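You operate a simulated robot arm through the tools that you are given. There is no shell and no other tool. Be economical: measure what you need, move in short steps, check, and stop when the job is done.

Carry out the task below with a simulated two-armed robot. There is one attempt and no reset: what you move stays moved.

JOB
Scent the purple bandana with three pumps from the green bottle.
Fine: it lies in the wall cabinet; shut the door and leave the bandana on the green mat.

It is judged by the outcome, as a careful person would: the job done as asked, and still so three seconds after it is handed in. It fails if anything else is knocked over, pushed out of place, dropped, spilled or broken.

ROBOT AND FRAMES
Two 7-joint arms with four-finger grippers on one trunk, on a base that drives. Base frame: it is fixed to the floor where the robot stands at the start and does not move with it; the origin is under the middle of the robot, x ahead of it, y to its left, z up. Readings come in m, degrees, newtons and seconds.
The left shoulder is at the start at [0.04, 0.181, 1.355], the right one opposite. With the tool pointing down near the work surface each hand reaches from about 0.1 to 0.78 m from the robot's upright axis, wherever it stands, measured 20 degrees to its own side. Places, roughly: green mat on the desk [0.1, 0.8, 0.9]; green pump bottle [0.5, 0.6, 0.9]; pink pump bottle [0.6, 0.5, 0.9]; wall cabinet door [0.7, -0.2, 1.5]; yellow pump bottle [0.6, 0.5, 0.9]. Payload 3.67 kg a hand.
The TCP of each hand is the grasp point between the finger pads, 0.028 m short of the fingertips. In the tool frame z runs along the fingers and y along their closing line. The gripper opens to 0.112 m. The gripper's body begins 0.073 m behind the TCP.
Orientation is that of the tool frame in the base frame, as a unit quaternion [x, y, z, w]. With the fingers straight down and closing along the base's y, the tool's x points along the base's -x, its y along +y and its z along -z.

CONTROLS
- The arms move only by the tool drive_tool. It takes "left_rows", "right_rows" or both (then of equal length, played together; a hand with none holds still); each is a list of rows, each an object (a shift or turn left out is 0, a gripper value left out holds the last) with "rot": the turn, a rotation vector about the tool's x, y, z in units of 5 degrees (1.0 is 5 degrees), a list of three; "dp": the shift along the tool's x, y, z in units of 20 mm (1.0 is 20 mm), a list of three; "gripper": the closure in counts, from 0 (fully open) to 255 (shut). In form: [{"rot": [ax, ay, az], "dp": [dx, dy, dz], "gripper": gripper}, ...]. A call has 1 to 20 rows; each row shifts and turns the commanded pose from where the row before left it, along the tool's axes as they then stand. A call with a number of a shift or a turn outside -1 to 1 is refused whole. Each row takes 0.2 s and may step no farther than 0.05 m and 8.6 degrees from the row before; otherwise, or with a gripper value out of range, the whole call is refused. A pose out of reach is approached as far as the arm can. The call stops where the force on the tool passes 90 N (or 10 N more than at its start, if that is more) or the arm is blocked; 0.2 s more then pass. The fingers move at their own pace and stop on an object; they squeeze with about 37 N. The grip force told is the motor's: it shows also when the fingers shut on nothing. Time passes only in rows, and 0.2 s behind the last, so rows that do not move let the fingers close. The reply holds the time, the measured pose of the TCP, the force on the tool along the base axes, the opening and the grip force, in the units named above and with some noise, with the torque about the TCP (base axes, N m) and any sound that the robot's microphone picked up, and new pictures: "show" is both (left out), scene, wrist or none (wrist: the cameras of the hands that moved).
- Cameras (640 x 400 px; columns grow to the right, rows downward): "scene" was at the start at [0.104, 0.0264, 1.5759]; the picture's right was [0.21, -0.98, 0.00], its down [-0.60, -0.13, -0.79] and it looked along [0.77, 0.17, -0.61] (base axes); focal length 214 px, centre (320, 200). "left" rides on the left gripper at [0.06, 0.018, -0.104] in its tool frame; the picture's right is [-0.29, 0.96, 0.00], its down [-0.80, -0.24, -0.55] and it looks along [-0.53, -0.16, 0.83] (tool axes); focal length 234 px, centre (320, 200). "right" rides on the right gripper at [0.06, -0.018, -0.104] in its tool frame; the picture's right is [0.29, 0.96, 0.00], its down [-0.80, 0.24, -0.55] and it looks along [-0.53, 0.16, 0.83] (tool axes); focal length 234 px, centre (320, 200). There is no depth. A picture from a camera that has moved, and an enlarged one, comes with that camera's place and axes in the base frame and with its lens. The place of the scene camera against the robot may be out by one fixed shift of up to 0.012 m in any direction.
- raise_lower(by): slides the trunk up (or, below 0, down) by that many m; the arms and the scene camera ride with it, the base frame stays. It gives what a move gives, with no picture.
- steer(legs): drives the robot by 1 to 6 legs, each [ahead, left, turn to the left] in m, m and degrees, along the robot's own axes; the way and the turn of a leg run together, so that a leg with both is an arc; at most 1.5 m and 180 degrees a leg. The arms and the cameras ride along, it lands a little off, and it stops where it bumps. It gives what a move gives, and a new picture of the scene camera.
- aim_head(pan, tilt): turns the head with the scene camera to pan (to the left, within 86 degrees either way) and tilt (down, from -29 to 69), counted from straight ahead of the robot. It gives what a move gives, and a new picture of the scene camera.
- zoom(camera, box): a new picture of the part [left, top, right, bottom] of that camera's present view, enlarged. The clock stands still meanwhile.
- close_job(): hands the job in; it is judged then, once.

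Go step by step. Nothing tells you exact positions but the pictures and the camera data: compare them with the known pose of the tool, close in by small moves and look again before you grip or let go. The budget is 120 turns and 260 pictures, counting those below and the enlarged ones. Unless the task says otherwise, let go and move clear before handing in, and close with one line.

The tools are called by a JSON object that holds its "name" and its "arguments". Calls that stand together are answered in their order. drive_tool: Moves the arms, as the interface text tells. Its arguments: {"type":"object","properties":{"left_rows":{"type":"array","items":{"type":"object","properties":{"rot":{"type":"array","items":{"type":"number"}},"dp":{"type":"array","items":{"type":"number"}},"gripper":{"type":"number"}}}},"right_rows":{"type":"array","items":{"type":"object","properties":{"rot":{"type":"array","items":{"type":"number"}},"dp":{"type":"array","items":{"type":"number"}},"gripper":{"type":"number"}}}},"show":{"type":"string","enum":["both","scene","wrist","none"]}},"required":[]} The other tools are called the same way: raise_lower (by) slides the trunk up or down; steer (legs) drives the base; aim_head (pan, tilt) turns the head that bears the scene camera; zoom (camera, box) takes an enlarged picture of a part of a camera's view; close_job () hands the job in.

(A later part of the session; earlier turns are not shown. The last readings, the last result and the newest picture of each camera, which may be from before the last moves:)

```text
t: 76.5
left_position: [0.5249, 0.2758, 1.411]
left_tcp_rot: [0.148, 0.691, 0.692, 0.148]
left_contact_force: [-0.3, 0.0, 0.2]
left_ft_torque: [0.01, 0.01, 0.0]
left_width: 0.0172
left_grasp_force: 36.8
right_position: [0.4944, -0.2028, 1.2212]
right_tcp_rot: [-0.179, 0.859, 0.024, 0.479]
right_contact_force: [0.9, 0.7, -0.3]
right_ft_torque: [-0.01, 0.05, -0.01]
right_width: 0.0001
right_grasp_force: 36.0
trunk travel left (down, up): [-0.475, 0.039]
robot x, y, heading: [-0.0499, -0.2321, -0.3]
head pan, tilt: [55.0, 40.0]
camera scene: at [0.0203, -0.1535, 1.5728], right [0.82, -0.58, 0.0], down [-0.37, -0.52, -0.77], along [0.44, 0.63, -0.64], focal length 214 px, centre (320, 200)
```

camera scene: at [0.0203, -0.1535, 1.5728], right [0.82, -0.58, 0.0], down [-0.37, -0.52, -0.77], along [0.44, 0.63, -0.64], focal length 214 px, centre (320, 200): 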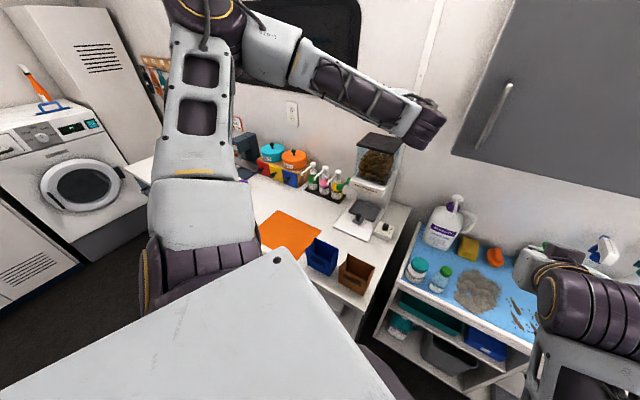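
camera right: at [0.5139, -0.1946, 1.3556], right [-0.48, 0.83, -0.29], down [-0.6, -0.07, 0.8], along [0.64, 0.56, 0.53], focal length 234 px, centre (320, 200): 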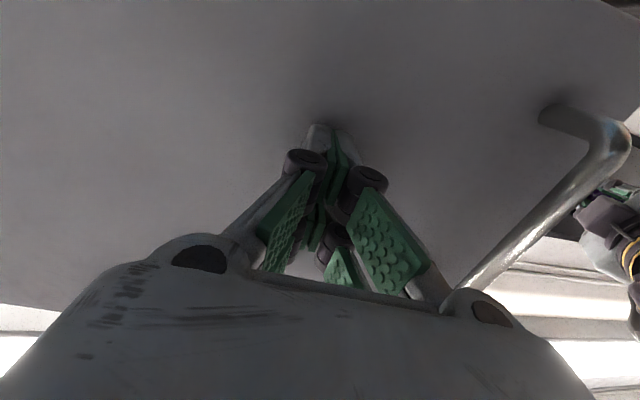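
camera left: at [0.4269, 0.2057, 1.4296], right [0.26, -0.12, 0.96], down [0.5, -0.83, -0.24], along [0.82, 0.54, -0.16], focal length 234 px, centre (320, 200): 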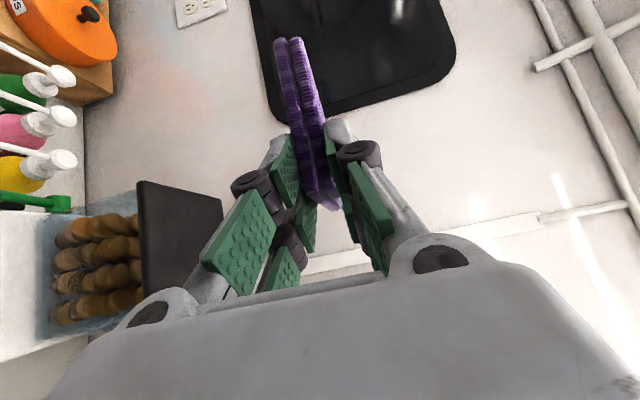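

Door still shut; the right arm's turn was blocked by its own posture, so I leave it partly turned and drive away from the cabinet first.

{"name": "steer", "arguments": {"legs": [[-0.15, 0, 0], [0, 0.3, 0]]}}

{"name": "drive_tool", "arguments": {"right_rows": [{"rot": [0, 1, 0]}, {"rot": [0, 1, 0]}, {"rot": [0, 1, 0]}, {"rot": [0, 1, 0]}, {"rot": [0, 1, 0]}, {"rot": [0, 1, 0]}, {"rot": [0, 1, 0]}, {"rot": [0, 1, 0]}, {"rot": [0, 1, 0]}, {"rot": [0, 1, 0]}, {"rot": [0, 1, 0]}, {"rot": [0, 1, 0]}]}}

```text
t: 79.6
left_position: [0.3772, 0.5772, 1.4116]
left_tcp_rot: [0.149, 0.691, 0.691, 0.148]
left_contact_force: [0.0, -0.1, 0.0]
left_ft_torque: [-0.05, -0.01, 0.03]
left_width: 0.0175
left_grasp_force: 37.1
right_position: [0.3463, 0.1001, 1.2219]
right_tcp_rot: [-0.178, 0.858, 0.024, 0.481]
right_contact_force: [0.3, -0.1, 0.4]
right_ft_torque: [0.06, -0.03, 0.04]
right_width: 0.0001
right_grasp_force: 35.9
trunk travel left (down, up): [-0.475, 0.039]
robot x, y, heading: [-0.1997, 0.0739, -0.4]
head pan, tilt: [55.0, 40.0]
camera scene: at [-0.1279, 0.1485, 1.5728], right [0.82, -0.58, 0.0], down [-0.37, -0.52, -0.77], along [0.44, 0.63, -0.64], focal length 214 px, centre (320, 200)
```

scene: 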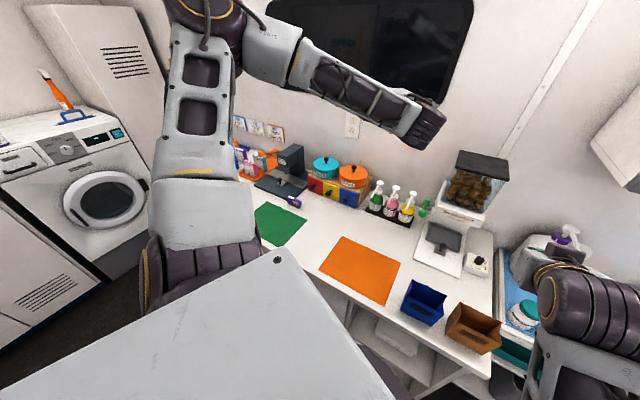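

```text
t: 81.0
left_position: [0.3773, 0.5762, 1.4116]
left_tcp_rot: [0.15, 0.691, 0.692, 0.148]
left_contact_force: [0.7, 0.3, 0.2]
left_ft_torque: [0.02, 0.0, -0.01]
left_width: 0.0172
left_grasp_force: 36.8
right_position: [0.3774, 0.0279, 1.1722]
right_tcp_rot: [-0.159, 0.948, -0.108, 0.254]
right_contact_force: [0.2, -0.2, -0.3]
right_ft_torque: [0.0, 0.06, -0.07]
right_width: 0.0001
right_grasp_force: 35.9
right hand out of reach, approached as far as the arm can: row 6
trunk travel left (down, up): [-0.475, 0.039]
robot x, y, heading: [-0.1997, 0.0731, -0.1]
head pan, tilt: [55.0, 40.0]
stopped in row 6 (right hand): the arm was blocked; the commanded pose is now the measured one
camera scene: at [-0.1267, 0.1493, 1.5727], right [0.82, -0.58, 0.0], down [-0.37, -0.52, -0.77], along [0.44, 0.63, -0.64], focal length 214 px, centre (320, 200)
camera right: at [0.2786, 0.0022, 1.2373], right [-0.47, 0.78, -0.4], down [0.31, 0.57, 0.76], along [0.83, 0.23, -0.51], focal length 234 px, centre (320, 200)
```

scene: 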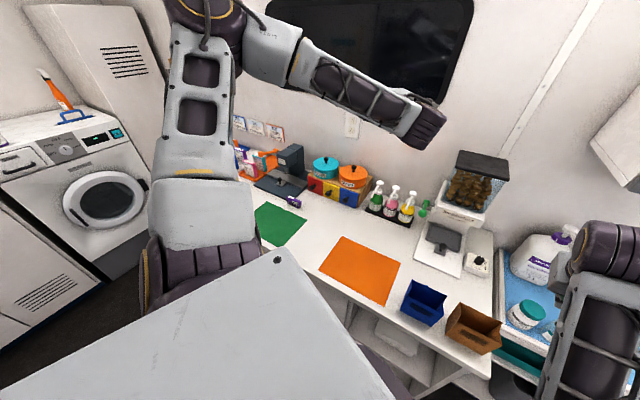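
right: 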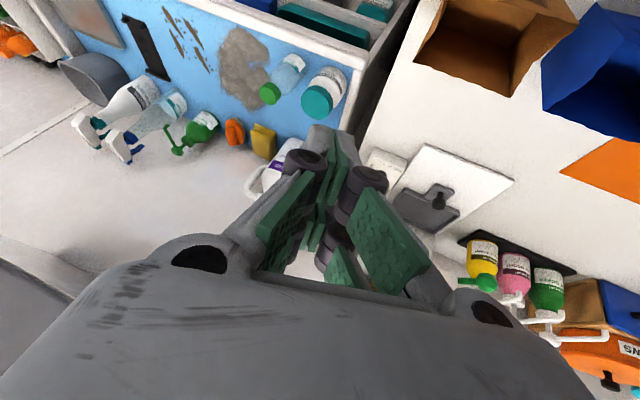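

The desk is well visible now; I zoom on the bottles and mat.

{"name": "zoom", "arguments": {"camera": "scene", "box": [340, 160, 440, 230]}}

{"name": "zoom", "arguments": {"camera": "right", "box": [440, 200, 640, 380]}}

```text
5.71 times, centred on (390, 195) of scene
camera zoom: at [-0.1267, 0.1493, 1.5727], right [0.82, -0.58, 0.0], down [-0.37, -0.52, -0.77], along [0.44, 0.63, -0.64], focal length 1226 px, centre (-80, 229)
```

zoom: 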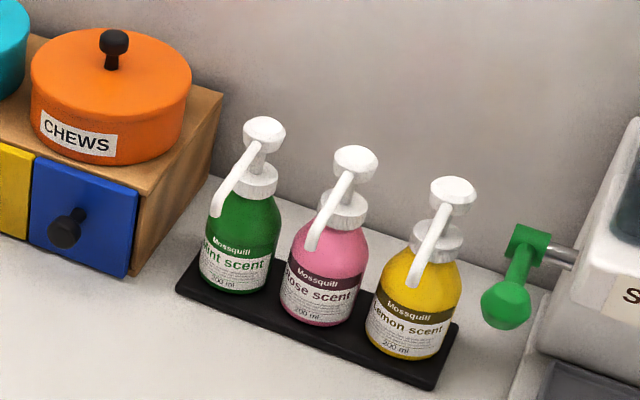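

```text
2.22 times, centred on (540, 290) of right
camera zoom: at [0.2786, 0.0022, 1.2373], right [-0.47, 0.78, -0.4], down [0.31, 0.57, 0.76], along [0.83, 0.23, -0.51], focal length 520 px, centre (-169, 0)
```

zoom: 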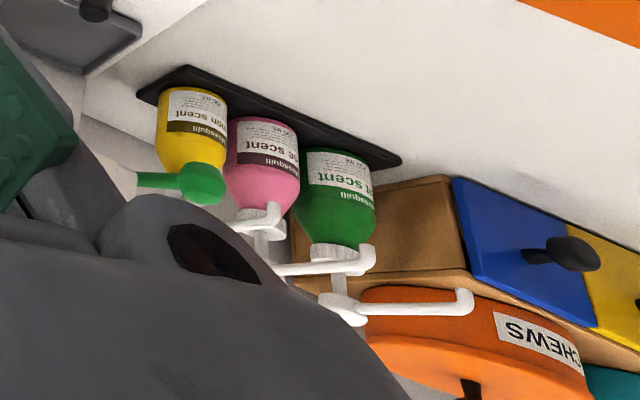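

The green pump head is at about (0.538, 0.633, 1.024) and its spout tip at about (0.447, 0.593, 1.012). The plan: hold the bandana in the left hand under the spout while the right fingertips press the pump. First I shift the right hand clear and turn it straight down.

{"name": "drive_tool", "arguments": {"right_rows": [{"dp": [0.356, -0.926, 0.124]}, {"dp": [0.356, -0.926, 0.124]}, {"dp": [0.356, -0.926, 0.124]}, {"dp": [0.356, -0.926, 0.124]}, {"dp": [0.356, -0.926, 0.124]}, {"dp": [0.356, -0.926, 0.124]}, {"rot": [-0.315, 0.741, 0.464]}, {"rot": [-0.315, 0.741, 0.464]}, {"rot": [-0.315, 0.741, 0.464]}, {"rot": [-0.315, 0.741, 0.464]}, {"rot": [-0.315, 0.741, 0.464]}, {"rot": [-0.315, 0.741, 0.464]}, {"rot": [-0.315, 0.741, 0.464]}, {"rot": [-0.315, 0.741, 0.464]}], "show": "scene"}}

```text
t: 82.8
left_position: [0.3787, 0.5765, 1.4113]
left_tcp_rot: [0.149, 0.691, 0.691, 0.148]
left_contact_force: [-0.5, 0.3, -1.0]
left_ft_torque: [0.02, -0.01, 0.04]
left_width: 0.0169
left_grasp_force: 37.2
right_position: [0.3849, -0.1657, 1.1548]
right_tcp_rot: [-0.103, 0.963, -0.167, 0.185]
right_contact_force: [-0.4, -1.0, 0.0]
right_ft_torque: [-0.04, 0.03, 0.03]
right_width: 0.0
right_grasp_force: 35.2
right hand out of reach, approached as far as the arm can: row 8, 9
trunk travel left (down, up): [-0.475, 0.039]
robot x, y, heading: [-0.197, 0.0745, -0.4]
head pan, tilt: [55.0, 40.0]
stopped in row 9 (right hand): the arm was blocked; the commanded pose is now the measured one
camera scene: at [-0.1267, 0.1481, 1.5728], right [0.82, -0.58, 0.0], down [-0.37, -0.52, -0.77], along [0.44, 0.63, -0.64], focal length 214 px, centre (320, 200)
```

scene: 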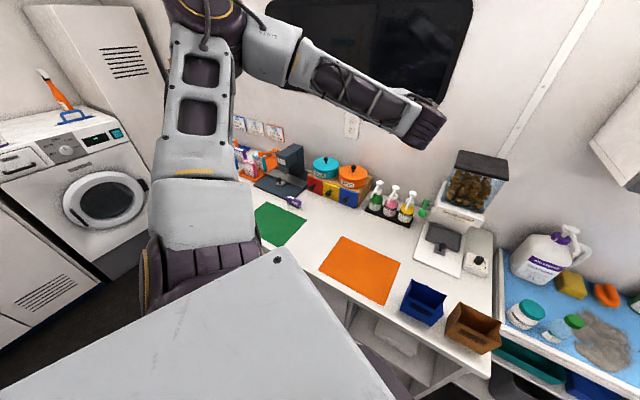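

The right arm hits a joint limit here. I shift it back-right and down, then try the turn again.

{"name": "drive_tool", "arguments": {"right_rows": [{"dp": [0.88, -0.47, 0.3]}, {"dp": [0.88, -0.47, 0.3]}, {"dp": [0.88, -0.47, 0.3]}, {"dp": [0.88, -0.47, 0.3]}, {"dp": [0.88, -0.47, 0.3]}, {"dp": [0.88, -0.47, 0.3]}, {"dp": [0.88, -0.47, 0.3]}, {"dp": [0.88, -0.47, 0.3]}, {"rot": [-0.55, 0.61, 0.34]}, {"rot": [-0.55, 0.61, 0.34]}, {"rot": [-0.55, 0.61, 0.34]}, {"rot": [-0.55, 0.61, 0.34]}, {"rot": [-0.55, 0.61, 0.34]}, {"rot": [-0.55, 0.61, 0.34]}, {"rot": [-0.55, 0.61, 0.34]}], "show": "none"}}

{"name": "aim_head", "arguments": {"pan": -30, "tilt": 45}}

```text
t: 85.2
left_position: [0.3775, 0.5762, 1.4115]
left_tcp_rot: [0.149, 0.691, 0.692, 0.148]
left_contact_force: [0.5, -0.7, -1.0]
left_ft_torque: [-0.02, 0.02, 0.0]
left_width: 0.0174
left_grasp_force: 36.7
right_position: [0.2733, -0.3577, 1.1147]
right_tcp_rot: [-0.039, 0.976, -0.191, 0.097]
right_contact_force: [-0.1, -0.4, -0.2]
right_ft_torque: [-0.02, 0.01, 0.03]
right_width: 0.0
right_grasp_force: 35.6
right hand out of reach, approached as far as the arm can: row 12
trunk travel left (down, up): [-0.475, 0.039]
robot x, y, heading: [-0.2008, 0.0713, -0.2]
head pan, tilt: [55.0, 40.0]
stopped in row 12 (right hand): the arm was blocked; the commanded pose is now the measured one
```

```text
t: 86.8
left_position: [0.3771, 0.577, 1.4111]
left_tcp_rot: [0.15, 0.691, 0.692, 0.149]
left_contact_force: [0.6, 1.0, -0.6]
left_ft_torque: [-0.01, 0.0, 0.01]
left_width: 0.0171
left_grasp_force: 37.3
right_position: [0.2741, -0.3564, 1.1143]
right_tcp_rot: [-0.041, 0.976, -0.191, 0.097]
right_contact_force: [-0.1, -0.1, -0.3]
right_ft_torque: [0.03, -0.01, -0.01]
right_width: 0.0
right_grasp_force: 35.8
trunk travel left (down, up): [-0.475, 0.039]
robot x, y, heading: [-0.1943, 0.0715, -0.4]
head pan, tilt: [-30.0, 45.0]
camera scene: at [-0.107, 0.04, 1.5655], right [-0.5, -0.86, 0.0], down [-0.61, 0.36, -0.71], along [0.61, -0.36, -0.71], focal length 214 px, centre (320, 200)
```

scene: 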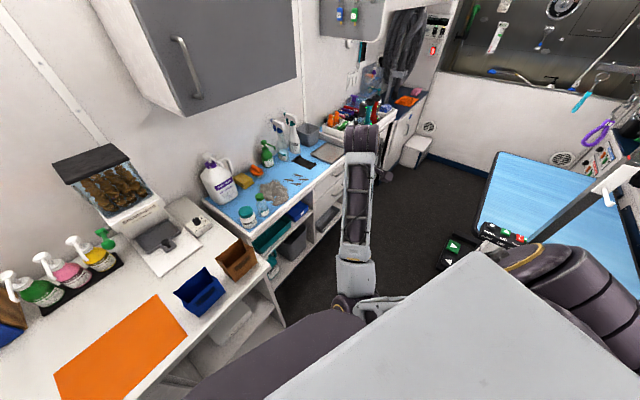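

I try the shortest tilt to vertical, with yaw left free.

{"name": "drive_tool", "arguments": {"right_rows": [{"rot": [-0.9, 0.41, -0.5]}, {"rot": [-0.9, 0.41, -0.5]}, {"rot": [-0.9, 0.41, -0.5]}, {"rot": [-0.9, 0.41, -0.5]}, {"rot": [-0.9, 0.41, -0.5]}], "show": "none"}}

```text
t: 88.0
left_position: [0.3777, 0.5784, 1.4109]
left_tcp_rot: [0.149, 0.692, 0.691, 0.149]
left_contact_force: [0.1, -0.1, -0.9]
left_ft_torque: [-0.01, -0.02, 0.02]
left_width: 0.0174
left_grasp_force: 36.9
right_position: [0.2925, -0.4044, 1.0983]
right_tcp_rot: [-0.137, 0.99, -0.022, -0.024]
right_contact_force: [0.8, 0.2, 0.8]
right_ft_torque: [-0.01, 0.01, 0.05]
right_width: 0.0001
right_grasp_force: 35.1
right hand out of reach, approached as far as the arm can: row 3, 4, 5
trunk travel left (down, up): [-0.475, 0.039]
robot x, y, heading: [-0.1988, 0.0722, -0.3]
head pan, tilt: [-30.0, 45.0]
```

The right hand points down now. I drive toward the desk's bottle area and turn 21° to face the wall squarely.

{"name": "steer", "arguments": {"legs": [[0, 0.25, 0], [0, 0, 21]]}}

{"name": "aim_head", "arguments": {"pan": 15, "tilt": 40}}

```text
t: 91.1
left_position: [0.1553, 1.003, 1.4112]
left_tcp_rot: [0.018, 0.707, 0.707, 0.019]
left_contact_force: [-0.8, 0.7, -0.6]
left_ft_torque: [-0.02, -0.01, 0.01]
left_width: 0.0169
left_grasp_force: 37.4
right_position: [0.4332, 0.0568, 1.0991]
right_tcp_rot: [-0.314, 0.949, -0.023, -0.017]
right_contact_force: [0.4, -0.4, -0.6]
right_ft_torque: [0.01, -0.01, 0.0]
right_width: 0.0
right_grasp_force: 35.4
trunk travel left (down, up): [-0.475, 0.039]
robot x, y, heading: [-0.1943, 0.326, 20.7]
head pan, tilt: [-30.0, 45.0]
camera scene: at [-0.0968, 0.3266, 1.5655], right [-0.16, -0.99, 0.0], down [-0.7, 0.11, -0.71], along [0.7, -0.11, -0.71], focal length 214 px, centre (320, 200)
```

scene: 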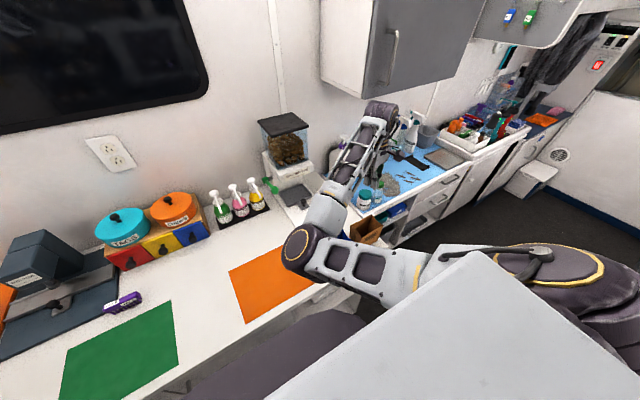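

```text
t: 92.2
left_position: [0.1563, 1.0023, 1.4112]
left_tcp_rot: [0.018, 0.707, 0.707, 0.018]
left_contact_force: [0.9, -0.2, -0.9]
left_ft_torque: [-0.04, -0.01, 0.02]
left_width: 0.0172
left_grasp_force: 36.8
right_position: [0.4345, 0.0551, 1.1003]
right_tcp_rot: [-0.312, 0.95, -0.023, -0.017]
right_contact_force: [0.9, 0.1, 0.2]
right_ft_torque: [-0.03, 0.01, 0.0]
right_width: 0.0002
right_grasp_force: 35.5
trunk travel left (down, up): [-0.475, 0.039]
robot x, y, heading: [-0.1925, 0.3297, 20.9]
head pan, tilt: [15.0, 40.0]
camera scene: at [-0.1084, 0.3897, 1.5727], right [0.59, -0.81, 0.0], down [-0.52, -0.38, -0.77], along [0.62, 0.45, -0.64], focal length 214 px, centre (320, 200)
```

scene: 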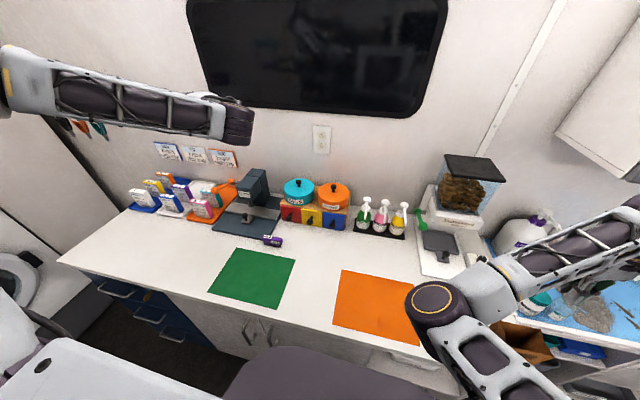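

Clear view of the desk now. I zoom on the bottles to refine the pump and spout positions.

{"name": "zoom", "arguments": {"camera": "scene", "box": [320, 180, 430, 250]}}

```text
5.71 times, centred on (375, 215) of scene
camera zoom: at [-0.1084, 0.3897, 1.5727], right [0.59, -0.81, 0.0], down [-0.52, -0.38, -0.77], along [0.62, 0.45, -0.64], focal length 1226 px, centre (6, 114)
```

zoom: 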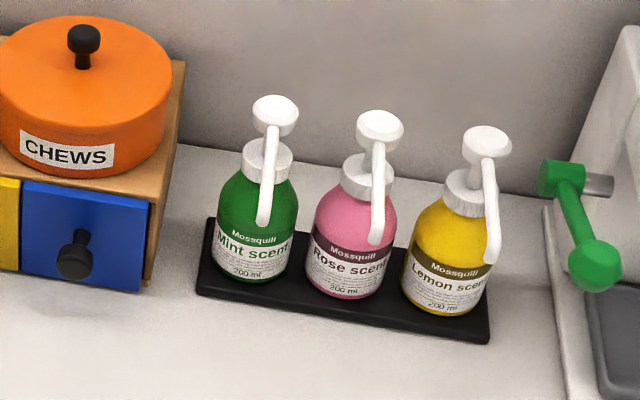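

Spout tip is about (0.447, 0.588, 1.01), head (0.54, 0.63, 1.025). I swing the left hand around to point forward while coming right and down.

{"name": "drive_tool", "arguments": {"left_rows": [{"rot": [0, -1, 0], "dp": [-0.5, -0.4, -0.5]}, {"rot": [0, -1, 0], "dp": [-0.5, -0.4, -0.5]}, {"rot": [0, -1, 0], "dp": [-0.5, -0.4, -0.5]}, {"rot": [0, -1, 0], "dp": [-0.5, -0.4, -0.5]}, {"rot": [0, -1, 0], "dp": [-0.5, -0.4, -0.5]}, {"rot": [0, -1, 0], "dp": [-0.6, -0.4, -0.4]}, {"rot": [0, -1, 0], "dp": [-0.6, -0.4, -0.4]}, {"rot": [0, -1, 0], "dp": [-0.6, -0.4, -0.3]}, {"rot": [0, -1, 0], "dp": [-0.6, -0.4, -0.2]}, {"rot": [0, -1, 0], "dp": [-0.6, -0.4, 0]}, {"rot": [0, -1, 0], "dp": [-0.6, 0, 0]}, {"rot": [0, -1, 0], "dp": [-0.6, 0, 0]}, {"rot": [0, -1, 0], "dp": [-0.6, 0, 0]}, {"rot": [0, -1, 0], "dp": [-0.6, 0, 0]}, {"rot": [0, -1, 0], "dp": [-0.6, 0, 0]}, {"rot": [0, -1, 0], "dp": [-0.6, 0, 0]}, {"rot": [0, -1, 0], "dp": [-0.6, 0, 0]}, {"rot": [0, -1, 0], "dp": [-0.6, 0, 0]}]}}

```text
t: 96.0
left_position: [0.2575, 0.7952, 1.3312]
left_tcp_rot: [0.514, 0.486, 0.487, 0.513]
left_contact_force: [-0.1, -0.5, -0.1]
left_ft_torque: [0.02, 0.02, -0.01]
left_width: 0.0172
left_grasp_force: 37.1
right_position: [0.4337, 0.0544, 1.1]
right_tcp_rot: [-0.313, 0.949, -0.024, -0.016]
right_contact_force: [-0.4, -0.8, 0.5]
right_ft_torque: [-0.02, -0.03, 0.04]
right_width: 0.0
right_grasp_force: 35.5
trunk travel left (down, up): [-0.475, 0.039]
robot x, y, heading: [-0.1965, 0.323, 21.1]
head pan, tilt: [15.0, 40.0]
camera scene: at [-0.1085, 0.3899, 1.5727], right [0.59, -0.81, 0.0], down [-0.52, -0.38, -0.77], along [0.62, 0.45, -0.64], focal length 214 px, centre (320, 200)
camera left: at [0.1559, 0.861, 1.3496], right [-0.02, -0.29, 0.96], down [-0.6, -0.77, -0.24], along [0.8, -0.58, -0.16], focal length 234 px, centre (320, 200)
```

scene: 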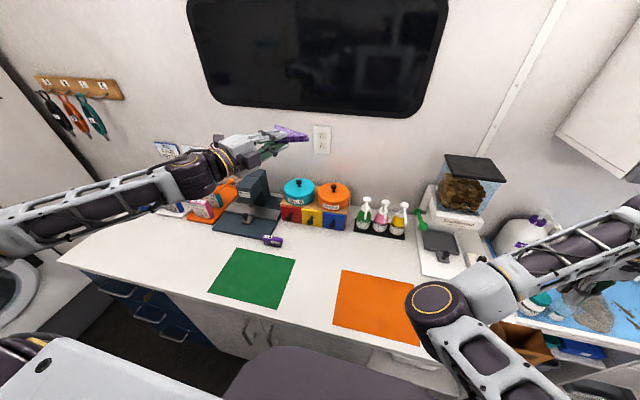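
left: 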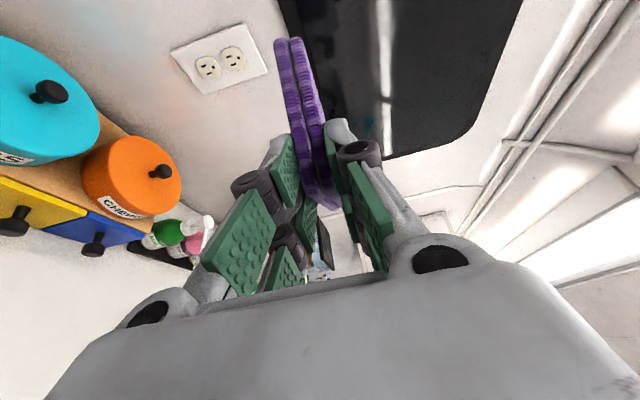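

Good pose. I lower toward a spot in front of the green bottle.

{"name": "drive_tool", "arguments": {"left_rows": [{"dp": [-0.7, -0.95, 0.1]}, {"dp": [-0.7, -0.95, 0.1]}, {"dp": [-0.7, -0.95, 0.1]}, {"dp": [-0.7, -0.95, 0.1]}, {"dp": [-0.7, -0.95, 0.1]}, {"dp": [-0.7, -0.95, 0.1]}, {"dp": [-0.7, -0.95, 0.1]}, {"dp": [-0.7, -0.95, 0.1]}, {"dp": [-0.7, -0.95, 0.1]}, {"dp": [-0.7, -0.95, 0.1]}, {"dp": [-0.7, -0.95, 0.1]}, {"dp": [-0.7, -0.95, 0.1]}, {"dp": [-0.7, -0.95, 0.1]}, {"dp": [-0.7, -0.95, 0.1]}]}}

```text
t: 99.0
left_position: [0.2746, 0.5998, 1.0651]
left_tcp_rot: [0.512, 0.487, 0.487, 0.513]
left_contact_force: [0.8, -0.4, -0.4]
left_ft_torque: [0.01, 0.02, 0.02]
left_width: 0.0175
left_grasp_force: 37.2
right_position: [0.4336, 0.0535, 1.1016]
right_tcp_rot: [-0.313, 0.949, -0.025, -0.017]
right_contact_force: [0.0, -1.1, 0.2]
right_ft_torque: [0.04, 0.0, 0.02]
right_width: 0.0
right_grasp_force: 35.6
trunk travel left (down, up): [-0.475, 0.039]
robot x, y, heading: [-0.1985, 0.3226, 20.9]
head pan, tilt: [15.0, 40.0]
camera scene: at [-0.1086, 0.3891, 1.5728], right [0.59, -0.81, 0.0], down [-0.52, -0.38, -0.77], along [0.62, 0.45, -0.64], focal length 214 px, centre (320, 200)
camera left: at [0.1731, 0.664, 1.0839], right [-0.01, -0.29, 0.96], down [-0.6, -0.77, -0.24], along [0.8, -0.57, -0.16], focal length 234 px, centre (320, 200)
```

scene: 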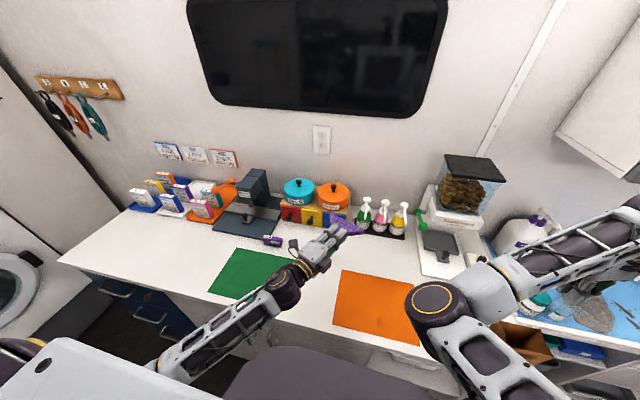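
left: 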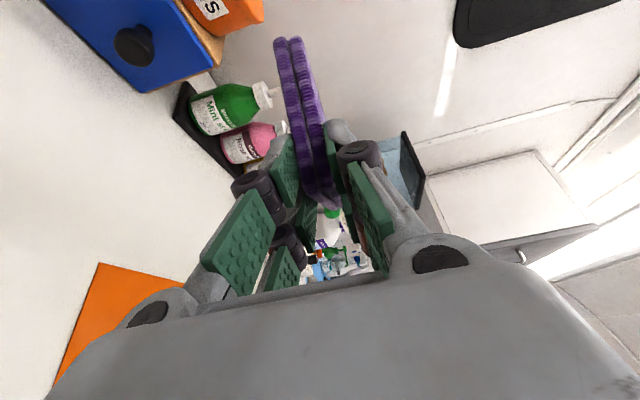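

I pitch the left hand 20° down, lower it to z≈0.962 and look before sliding the bandana under the spout.

{"name": "drive_tool", "arguments": {"left_rows": [{"rot": [1, 0, 0]}, {"rot": [1, 0, 0]}, {"rot": [1, 0, 0]}, {"rot": [1, 0, 0]}, {"dp": [0, -0.81, 0.29]}, {"dp": [0, -0.81, 0.29]}, {"dp": [0, -0.81, 0.29]}, {"dp": [0, -0.81, 0.29]}, {"dp": [0, -0.81, 0.29]}, {"dp": [0, -0.81, 0.29]}, {"dp": [0, 0.34, 0.94]}, {"dp": [0, 0.34, 0.94]}, {"dp": [0, 0.34, 0.94]}]}}

{"name": "zoom", "arguments": {"camera": "scene", "box": [280, 180, 420, 280]}}

```text
t: 101.8
left_position: [0.3341, 0.5965, 0.961]
left_tcp_rot: [0.595, 0.564, 0.395, 0.415]
left_contact_force: [-0.2, -0.8, -0.4]
left_ft_torque: [0.01, 0.0, -0.02]
left_width: 0.0169
left_grasp_force: 36.6
right_position: [0.4332, 0.0547, 1.1002]
right_tcp_rot: [-0.313, 0.949, -0.024, -0.016]
right_contact_force: [-0.4, 0.2, 0.1]
right_ft_torque: [0.0, -0.02, -0.01]
right_width: 0.0001
right_grasp_force: 35.6
trunk travel left (down, up): [-0.475, 0.039]
robot x, y, heading: [-0.1965, 0.3241, 21.1]
head pan, tilt: [15.0, 40.0]
camera scene: at [-0.1079, 0.3898, 1.5727], right [0.59, -0.81, 0.0], down [-0.52, -0.38, -0.77], along [0.62, 0.45, -0.64], focal length 214 px, centre (320, 200)
camera left: at [0.2453, 0.66, 1.0148], right [0.31, -0.31, 0.9], down [-0.64, -0.76, -0.04], along [0.7, -0.57, -0.44], focal length 234 px, centre (320, 200)
```

scene: 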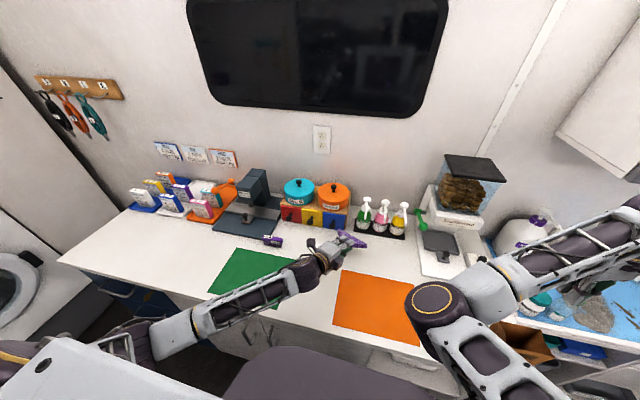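
left: 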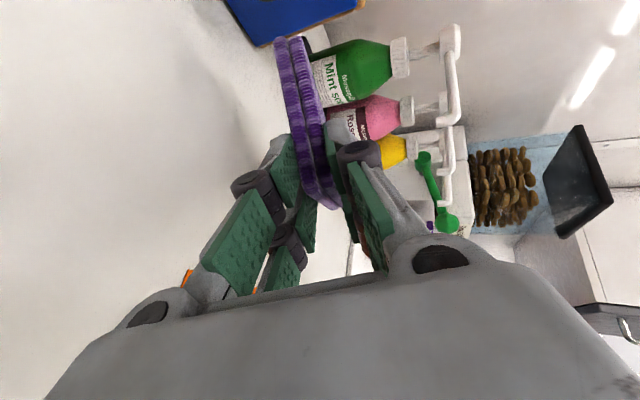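

```text
4.00 times, centred on (350, 230) of scene
camera zoom: at [-0.1079, 0.3898, 1.5727], right [0.59, -0.81, 0.0], down [-0.52, -0.38, -0.77], along [0.62, 0.45, -0.64], focal length 858 px, centre (200, 80)
```

zoom: 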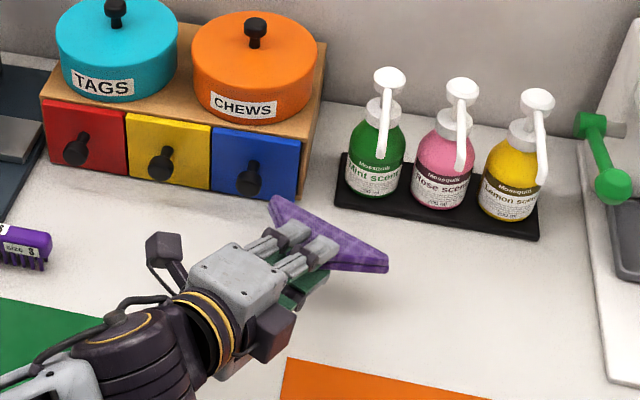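

I zoom the wrist view to triangulate the green spout against the hand.

{"name": "zoom", "arguments": {"camera": "left", "box": [270, 0, 490, 220]}}

```text
1.82 times, centred on (380, 110) of left
camera zoom: at [0.2453, 0.66, 1.0148], right [0.31, -0.31, 0.9], down [-0.64, -0.76, -0.04], along [0.7, -0.57, -0.44], focal length 426 px, centre (211, 364)
```

zoom: 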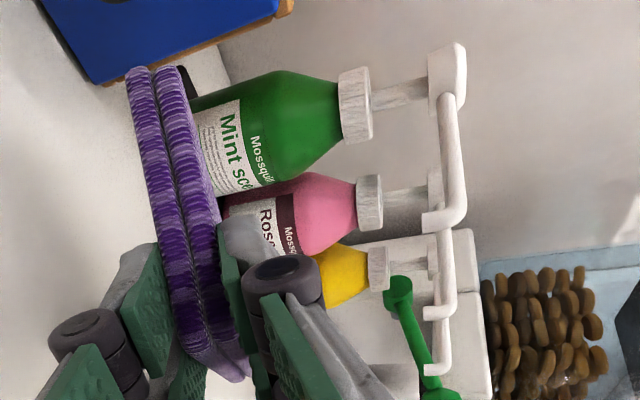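

The wrist view puts the spout tip at about (0.434, 0.58, 1.018). I yaw 13° left so the far edge stays parallel to the tray, and move the bandana's middle under the tip.

{"name": "drive_tool", "arguments": {"left_rows": [{"rot": [0, 0.81, -0.29]}, {"rot": [0, 0.81, -0.29]}, {"rot": [0, 0.81, -0.29]}, {"dp": [-0.42, 0.3, 0.54]}, {"dp": [-0.42, 0.3, 0.54]}, {"dp": [-0.42, 0.3, 0.54]}, {"dp": [-0.42, 0.3, 0.54]}], "show": "wrist"}}

{"name": "zoom", "arguments": {"camera": "scene", "box": [300, 180, 420, 260]}}

{"name": "zoom", "arguments": {"camera": "left", "box": [270, 0, 490, 220]}}

```text
t: 103.4
left_position: [0.3898, 0.5719, 0.9679]
left_tcp_rot: [0.528, 0.627, 0.439, 0.368]
left_contact_force: [0.2, -0.1, -0.6]
left_ft_torque: [0.0, 0.01, 0.0]
left_width: 0.0172
left_grasp_force: 37.1
right_position: [0.4332, 0.0551, 1.0999]
right_tcp_rot: [-0.312, 0.95, -0.025, -0.018]
right_contact_force: [0.4, 0.8, -0.3]
right_ft_torque: [0.01, -0.03, -0.01]
right_width: 0.0
right_grasp_force: 35.6
trunk travel left (down, up): [-0.475, 0.039]
robot x, y, heading: [-0.1922, 0.3251, 20.7]
head pan, tilt: [15.0, 40.0]
camera left: at [0.2872, 0.6132, 1.0223], right [0.37, -0.23, 0.9], down [-0.46, -0.89, -0.04], along [0.81, -0.4, -0.44], focal length 234 px, centre (320, 200)
```

left: 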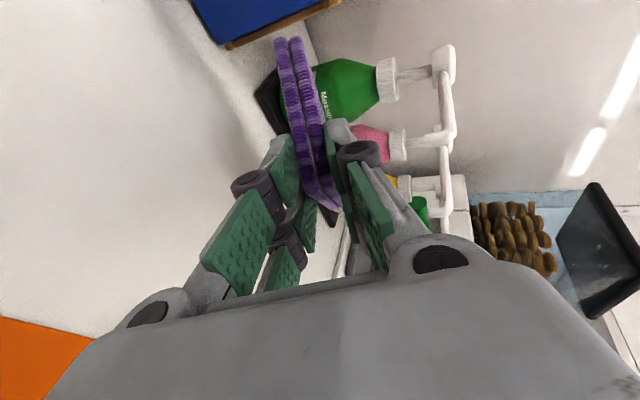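

```text
5.00 times, centred on (360, 220) of scene
camera zoom: at [-0.1077, 0.3896, 1.5727], right [0.59, -0.81, 0.0], down [-0.52, -0.38, -0.77], along [0.62, 0.45, -0.64], focal length 1072 px, centre (120, 100)
```

zoom: 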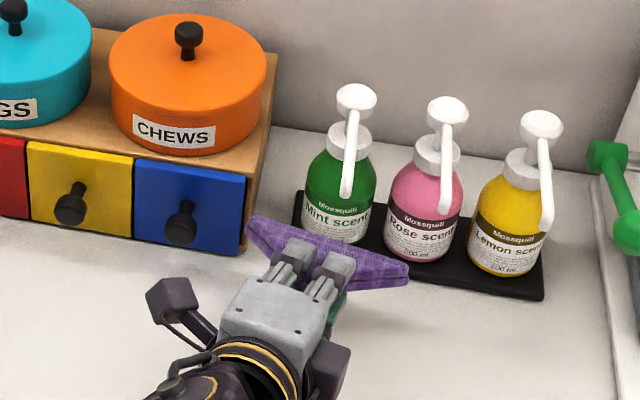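

```text
1.82 times, centred on (380, 110) of left
camera zoom: at [0.2872, 0.6132, 1.0223], right [0.37, -0.23, 0.9], down [-0.46, -0.89, -0.04], along [0.81, -0.4, -0.44], focal length 426 px, centre (211, 364)
```

zoom: 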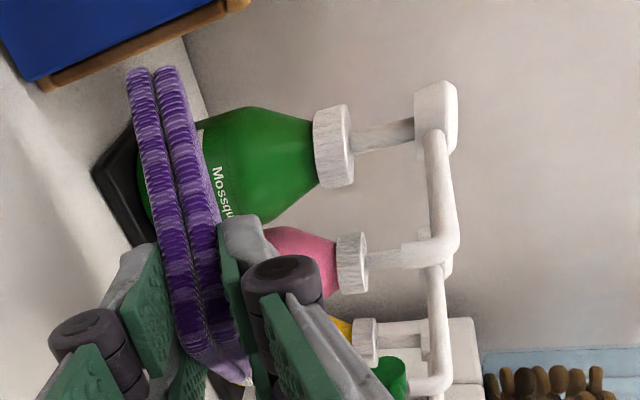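

Two wrist views agree: spout tip (0.441, 0.573, 1.019), pump head (0.528, 0.611, top ≈1.04). I nudge the bandana 5 mm and bring the right hand over, keeping it high.

{"name": "drive_tool", "arguments": {"left_rows": [{"dp": [-0.25, 0.08, 0.23]}, {}, {}, {}, {}, {}, {}, {}, {}, {}, {}, {}, {}], "right_rows": [{"dp": [-0.51, 0.915, -0.33]}, {"dp": [-0.51, 0.915, -0.33]}, {"dp": [-0.51, 0.915, -0.33]}, {"dp": [-0.51, 0.915, -0.33]}, {"dp": [-0.51, 0.915, -0.33]}, {"dp": [-0.51, 0.915, -0.33]}, {"dp": [-0.51, 0.915, -0.33]}, {"dp": [-0.51, 0.915, -0.33]}, {"dp": [-0.51, 0.915, -0.33]}, {"dp": [-0.51, 0.915, -0.33]}, {"dp": [-0.51, 0.915, -0.33]}, {"dp": [-0.51, 0.915, -0.33]}, {"dp": [-0.51, 0.915, -0.33]}]}}

```text
t: 106.2
left_position: [0.3943, 0.5681, 0.9692]
left_tcp_rot: [0.527, 0.628, 0.438, 0.369]
left_contact_force: [0.1, 0.4, -0.7]
left_ft_torque: [0.02, 0.03, 0.01]
left_width: 0.017
left_grasp_force: 37.2
right_position: [0.528, 0.2621, 1.1151]
right_tcp_rot: [-0.304, 0.952, -0.027, -0.012]
right_contact_force: [0.2, 0.0, -0.3]
right_ft_torque: [-0.02, -0.02, -0.01]
right_width: 0.0
right_grasp_force: 35.6
right hand out of reach, approached as far as the arm can: row 1, 2, 3, 4, 5, 6, 7, 8, 9, 10, 11, 12, 13
trunk travel left (down, up): [-0.475, 0.039]
robot x, y, heading: [-0.1955, 0.3255, 20.9]
head pan, tilt: [15.0, 40.0]
camera scene: at [-0.1084, 0.3905, 1.5727], right [0.59, -0.81, 0.0], down [-0.52, -0.38, -0.77], along [0.62, 0.45, -0.64], focal length 214 px, centre (320, 200)
camera right: at [0.4897, 0.2171, 1.222], right [-0.79, 0.61, -0.03], down [0.51, 0.69, 0.51], along [0.33, 0.39, -0.86], focal length 234 px, centre (320, 200)
camera left: at [0.2925, 0.6095, 1.0227], right [0.37, -0.23, 0.9], down [-0.46, -0.89, -0.04], along [0.81, -0.4, -0.44], focal length 234 px, centre (320, 200)
```

scene: 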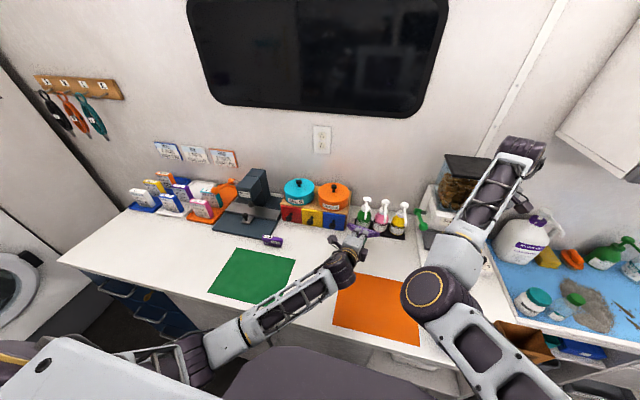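
right: 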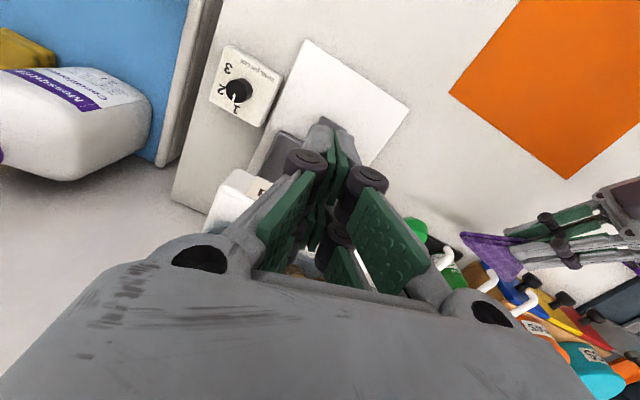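
left: 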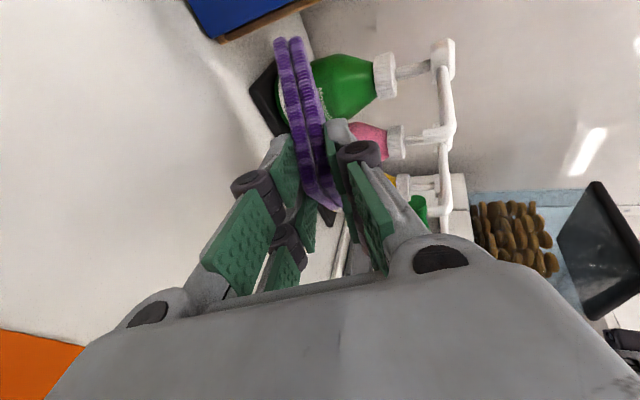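

The right arm is limited in this elbow posture and drifted forward. I back it away from the dispenser and try yawing the hand to free the joint limit.

{"name": "drive_tool", "arguments": {"right_rows": [{"dp": [1, 0, -0.3]}, {"dp": [1, 0, -0.3]}, {"dp": [1, 0, -0.3]}, {"dp": [1, 0, -0.3]}, {"dp": [1, 0, -0.3]}, {"dp": [1, 0, -0.3]}, {"rot": [0, 0, -1]}, {"rot": [0, 0, -1]}, {"rot": [0, 0, -1]}, {"rot": [0, 0, -1]}, {"rot": [0, 0, -1]}, {"rot": [0, 0, -1]}], "show": "scene"}}

```text
t: 108.8
left_position: [0.3937, 0.5665, 0.9695]
left_tcp_rot: [0.527, 0.627, 0.439, 0.369]
left_contact_force: [0.2, 0.2, -0.4]
left_ft_torque: [-0.01, 0.01, -0.01]
left_width: 0.0173
left_grasp_force: 36.1
right_position: [0.5033, 0.1709, 1.1139]
right_tcp_rot: [-0.542, 0.84, -0.024, -0.023]
right_contact_force: [-0.5, 0.6, 0.7]
right_ft_torque: [0.01, 0.01, 0.03]
right_width: 0.0001
right_grasp_force: 35.6
right hand out of reach, approached as far as the arm can: row 1, 2, 3, 4, 5, 6
trunk travel left (down, up): [-0.475, 0.039]
robot x, y, heading: [-0.1937, 0.3228, 20.9]
head pan, tilt: [15.0, 40.0]
camera scene: at [-0.1085, 0.3899, 1.5727], right [0.59, -0.81, 0.0], down [-0.52, -0.38, -0.77], along [0.62, 0.45, -0.64], focal length 214 px, centre (320, 200)
```

scene: 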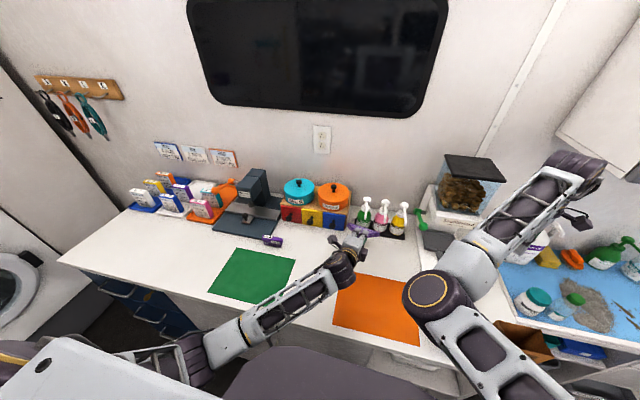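

Yaw is free but the elbow is folded inward. I swing the right hand out to the right side to stretch the arm and let the elbow reset.

{"name": "drive_tool", "arguments": {"right_rows": [{"dp": [1, 0.19, 0]}, {"dp": [1, 0.19, 0]}, {"dp": [1, 0.19, 0]}, {"dp": [1, 0.19, 0]}, {"dp": [1, 0.19, 0]}, {"dp": [1, 0.19, 0]}, {"dp": [1, 0.19, 0]}, {"dp": [1, 0.19, 0]}, {"dp": [1, 0.19, 0]}, {"dp": [1, 0.19, 0]}, {"dp": [1, 0.19, 0]}, {"dp": [1, 0.19, 0]}, {"dp": [1, 0.19, 0]}, {"dp": [1, 0.19, 0]}, {"dp": [1, 0.19, 0]}, {"dp": [1, 0.19, 0]}, {"dp": [1, 0.19, 0]}, {"dp": [1, 0.19, 0]}, {"dp": [1, 0.19, 0]}], "show": "none"}}

{"name": "aim_head", "arguments": {"pan": -35, "tilt": 45}}

```text
t: 112.8
left_position: [0.3943, 0.5665, 0.9705]
left_tcp_rot: [0.527, 0.627, 0.439, 0.368]
left_contact_force: [-0.6, 0.1, -0.7]
left_ft_torque: [0.0, -0.01, 0.02]
left_width: 0.0172
left_grasp_force: 37.9
right_position: [0.2938, -0.1414, 1.1284]
right_tcp_rot: [-0.55, 0.835, -0.018, -0.022]
right_contact_force: [-0.2, -0.7, -0.1]
right_ft_torque: [0.02, -0.02, 0.0]
right_width: 0.0
right_grasp_force: 35.7
right hand out of reach, approached as far as the arm can: row 1, 2, 4
trunk travel left (down, up): [-0.475, 0.039]
robot x, y, heading: [-0.1982, 0.3251, 21.0]
head pan, tilt: [15.0, 40.0]
```

```text
t: 114.0
left_position: [0.3934, 0.5663, 0.9692]
left_tcp_rot: [0.527, 0.627, 0.439, 0.369]
left_contact_force: [-0.1, 0.5, 0.1]
left_ft_torque: [-0.01, -0.02, 0.01]
left_width: 0.017
left_grasp_force: 36.9
right_position: [0.2937, -0.1414, 1.1288]
right_tcp_rot: [-0.549, 0.835, -0.018, -0.022]
right_contact_force: [0.0, 0.8, -0.5]
right_ft_torque: [0.0, 0.02, 0.02]
right_width: 0.0
right_grasp_force: 36.2
trunk travel left (down, up): [-0.475, 0.039]
robot x, y, heading: [-0.2009, 0.3237, 21.1]
head pan, tilt: [-35.0, 45.0]
camera scene: at [-0.0984, 0.3201, 1.5655], right [-0.24, -0.97, 0.0], down [-0.69, 0.17, -0.71], along [0.69, -0.17, -0.71], focal length 214 px, centre (320, 200)
```

scene: 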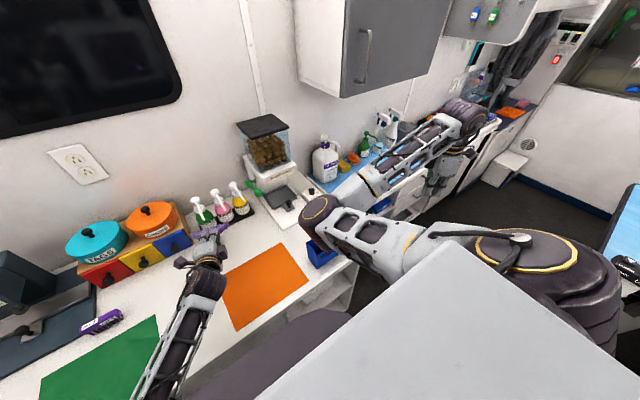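

The elbow is folded to the inside. I rotate the hand to point left, which needs the elbow outside, to see whether the posture resets.

{"name": "drive_tool", "arguments": {"right_rows": [{"rot": [-0.7, -0.71, 0]}, {"rot": [-0.7, -0.71, 0]}, {"rot": [-0.7, -0.71, 0]}, {"rot": [-0.7, -0.71, 0]}, {"rot": [-0.7, -0.71, 0]}, {"rot": [-0.7, -0.71, 0]}, {"rot": [-0.7, -0.71, 0]}, {"rot": [-0.7, -0.71, 0]}, {"rot": [-0.7, -0.71, 0]}, {"rot": [-0.7, -0.71, 0]}, {"rot": [-0.7, -0.71, 0]}, {"rot": [-0.7, -0.71, 0]}, {"rot": [-0.7, -0.71, 0]}, {"rot": [-0.7, -0.71, 0]}, {"rot": [-0.7, -0.71, 0]}, {"rot": [-0.7, -0.71, 0]}], "show": "scene"}}

```text
t: 117.4
left_position: [0.3928, 0.5653, 0.9709]
left_tcp_rot: [0.527, 0.626, 0.44, 0.37]
left_contact_force: [-0.4, -0.1, -1.1]
left_ft_torque: [0.0, 0.01, 0.05]
left_width: 0.017
left_grasp_force: 36.8
right_position: [0.2936, -0.1419, 1.1283]
right_tcp_rot: [-0.42, 0.658, 0.613, 0.118]
right_contact_force: [0.4, 0.0, 0.5]
right_ft_torque: [-0.03, 0.04, 0.04]
right_width: 0.0
right_grasp_force: 35.4
trunk travel left (down, up): [-0.475, 0.039]
robot x, y, heading: [-0.1968, 0.3249, 20.9]
head pan, tilt: [-35.0, 45.0]
camera scene: at [-0.0997, 0.3178, 1.5655], right [-0.24, -0.97, 0.0], down [-0.69, 0.17, -0.71], along [0.69, -0.17, -0.71], focal length 214 px, centre (320, 200)
```

scene: 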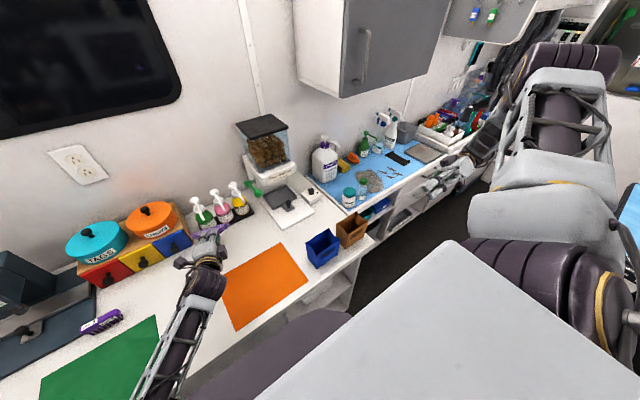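

The elbow has swung outward. I turn the hand partly back down (40° tilt) and bring it inward over the desk.

{"name": "drive_tool", "arguments": {"right_rows": [{"rot": [0.7, 0.71, 0]}, {"rot": [0.7, 0.71, 0]}, {"rot": [0.7, 0.71, 0]}, {"rot": [0.7, 0.71, 0]}, {"rot": [0.7, 0.71, 0]}, {"rot": [0.7, 0.71, 0]}, {"rot": [0.7, 0.71, 0]}, {"rot": [0.7, 0.71, 0]}, {"dp": [-0.9, 0.09, 0.2]}, {"dp": [-0.9, 0.09, 0.2]}, {"dp": [-0.9, 0.09, 0.2]}, {"dp": [-0.9, 0.09, 0.2]}, {"dp": [-0.9, 0.09, 0.2]}, {"dp": [-0.9, 0.09, 0.2]}, {"dp": [-0.9, 0.09, 0.2]}, {"dp": [-0.9, 0.09, 0.2]}, {"dp": [-0.9, 0.09, 0.2]}, {"dp": [-0.9, 0.09, 0.2]}], "show": "scene"}}

```text
t: 121.2
left_position: [0.3928, 0.568, 0.9696]
left_tcp_rot: [0.526, 0.627, 0.438, 0.371]
left_contact_force: [0.0, 0.3, -0.8]
left_ft_torque: [0.01, 0.02, -0.01]
left_width: 0.0171
left_grasp_force: 37.1
right_position: [0.3513, 0.0275, 1.1798]
right_tcp_rot: [-0.516, 0.795, 0.317, 0.05]
right_contact_force: [0.5, -0.9, -0.2]
right_ft_torque: [0.0, 0.0, 0.01]
right_width: 0.0
right_grasp_force: 35.8
trunk travel left (down, up): [-0.475, 0.039]
robot x, y, heading: [-0.1944, 0.3249, 21.1]
head pan, tilt: [-35.0, 45.0]
camera scene: at [-0.0985, 0.3212, 1.5655], right [-0.24, -0.97, 0.0], down [-0.69, 0.17, -0.71], along [0.69, -0.17, -0.71], focal length 214 px, centre (320, 200)
```

scene: 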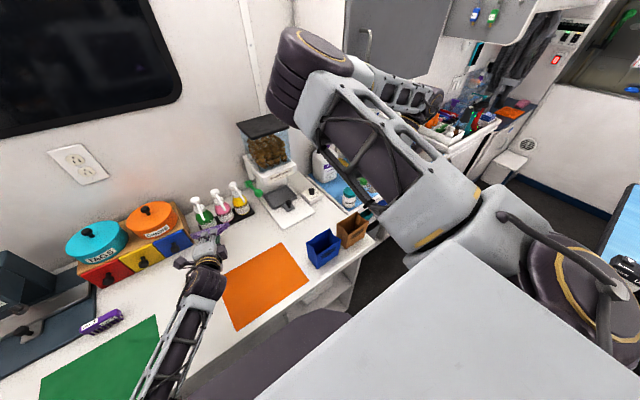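

The elbow is up now. Since a forward-pointing hand was easy for this arm, I'll press the pump with the hand pitched about 40° below level; I turn it to that pose here.

{"name": "drive_tool", "arguments": {"right_rows": [{"rot": [0.74, -0.47, 0.35]}, {"rot": [0.74, -0.47, 0.35]}, {"rot": [0.74, -0.47, 0.35]}, {"rot": [0.74, -0.47, 0.35]}, {"rot": [0.74, -0.47, 0.35]}, {"rot": [0.74, -0.47, 0.35]}, {"rot": [0.74, -0.47, 0.35]}, {"rot": [0.74, -0.47, 0.35]}, {"rot": [0.74, -0.47, 0.35]}, {"rot": [0.74, -0.47, 0.35]}, {"rot": [0.74, -0.47, 0.35]}, {"rot": [0.74, -0.47, 0.35]}, {"rot": [0.74, -0.47, 0.35]}, {"rot": [0.74, -0.47, 0.35]}], "show": "scene"}}

```text
t: 124.2
left_position: [0.3942, 0.5658, 0.9698]
left_tcp_rot: [0.527, 0.627, 0.439, 0.369]
left_contact_force: [0.7, -1.1, 0.0]
left_ft_torque: [-0.02, 0.0, 0.02]
left_width: 0.0169
left_grasp_force: 37.1
right_position: [0.3538, 0.0201, 1.1746]
right_tcp_rot: [-0.157, 0.895, 0.074, 0.411]
right_contact_force: [0.2, 0.2, -0.4]
right_ft_torque: [0.02, -0.02, 0.04]
right_width: 0.0001
right_grasp_force: 35.3
right hand out of reach, approached as far as the arm can: row 14
trunk travel left (down, up): [-0.475, 0.039]
robot x, y, heading: [-0.191, 0.3248, 20.9]
head pan, tilt: [-35.0, 45.0]
camera scene: at [-0.0989, 0.3201, 1.5655], right [-0.24, -0.97, 0.0], down [-0.69, 0.17, -0.71], along [0.69, -0.17, -0.71], focal length 214 px, centre (320, 200)
```

scene: 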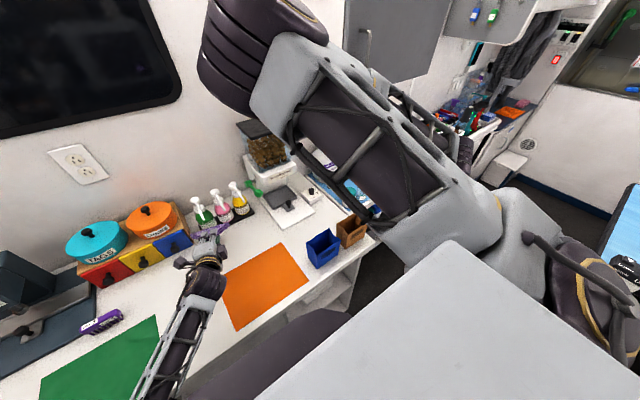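

I lift slightly and move the right hand left along the desk, staying in front of the dispenser.

{"name": "drive_tool", "arguments": {"right_rows": [{"dp": [-0.4, 0.9, -0.1]}, {"dp": [-0.4, 0.9, -0.1]}, {"dp": [-0.4, 0.9, -0.1]}, {"dp": [-0.17, 0.98, 0.06]}, {"dp": [-0.17, 0.98, 0.06]}, {"dp": [-0.17, 0.98, 0.06]}, {"dp": [-0.17, 0.98, 0.06]}, {"dp": [-0.17, 0.98, 0.06]}, {"dp": [-0.17, 0.98, 0.06]}, {"dp": [-0.17, 0.98, 0.06]}, {"dp": [-0.17, 0.98, 0.06]}, {"dp": [-0.17, 0.98, 0.06]}], "show": "scene"}}

```text
t: 125.5
left_position: [0.3934, 0.5669, 0.9705]
left_tcp_rot: [0.527, 0.627, 0.439, 0.369]
left_contact_force: [0.1, 0.5, -0.2]
left_ft_torque: [-0.02, -0.02, -0.04]
left_width: 0.0171
left_grasp_force: 36.9
right_position: [0.3486, 0.0802, 1.1194]
right_tcp_rot: [-0.135, 0.931, 0.073, 0.33]
right_contact_force: [0.2, -0.2, -0.5]
right_ft_torque: [-0.01, 0.01, 0.01]
right_width: 0.0001
right_grasp_force: 35.7
right hand out of reach, approached as far as the arm can: row 1, 2, 3, 4, 5, 6
trunk travel left (down, up): [-0.475, 0.039]
robot x, y, heading: [-0.1984, 0.3287, 20.9]
head pan, tilt: [-35.0, 45.0]
stopped in row 6 (right hand): the arm was blocked; the commanded pose is now the measured one
camera scene: at [-0.098, 0.3206, 1.5654], right [-0.24, -0.97, 0.0], down [-0.69, 0.17, -0.71], along [0.69, -0.17, -0.71], focal length 214 px, centre (320, 200)
```

scene: 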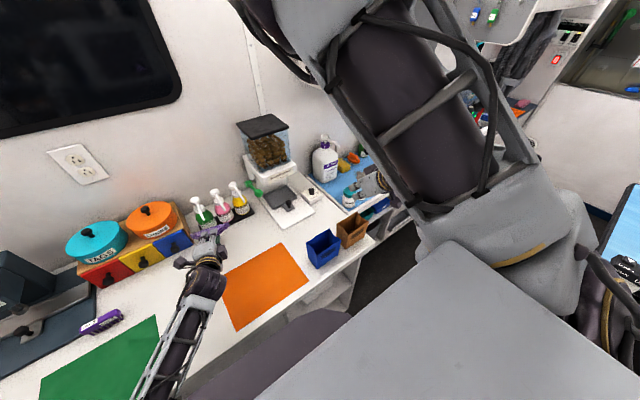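

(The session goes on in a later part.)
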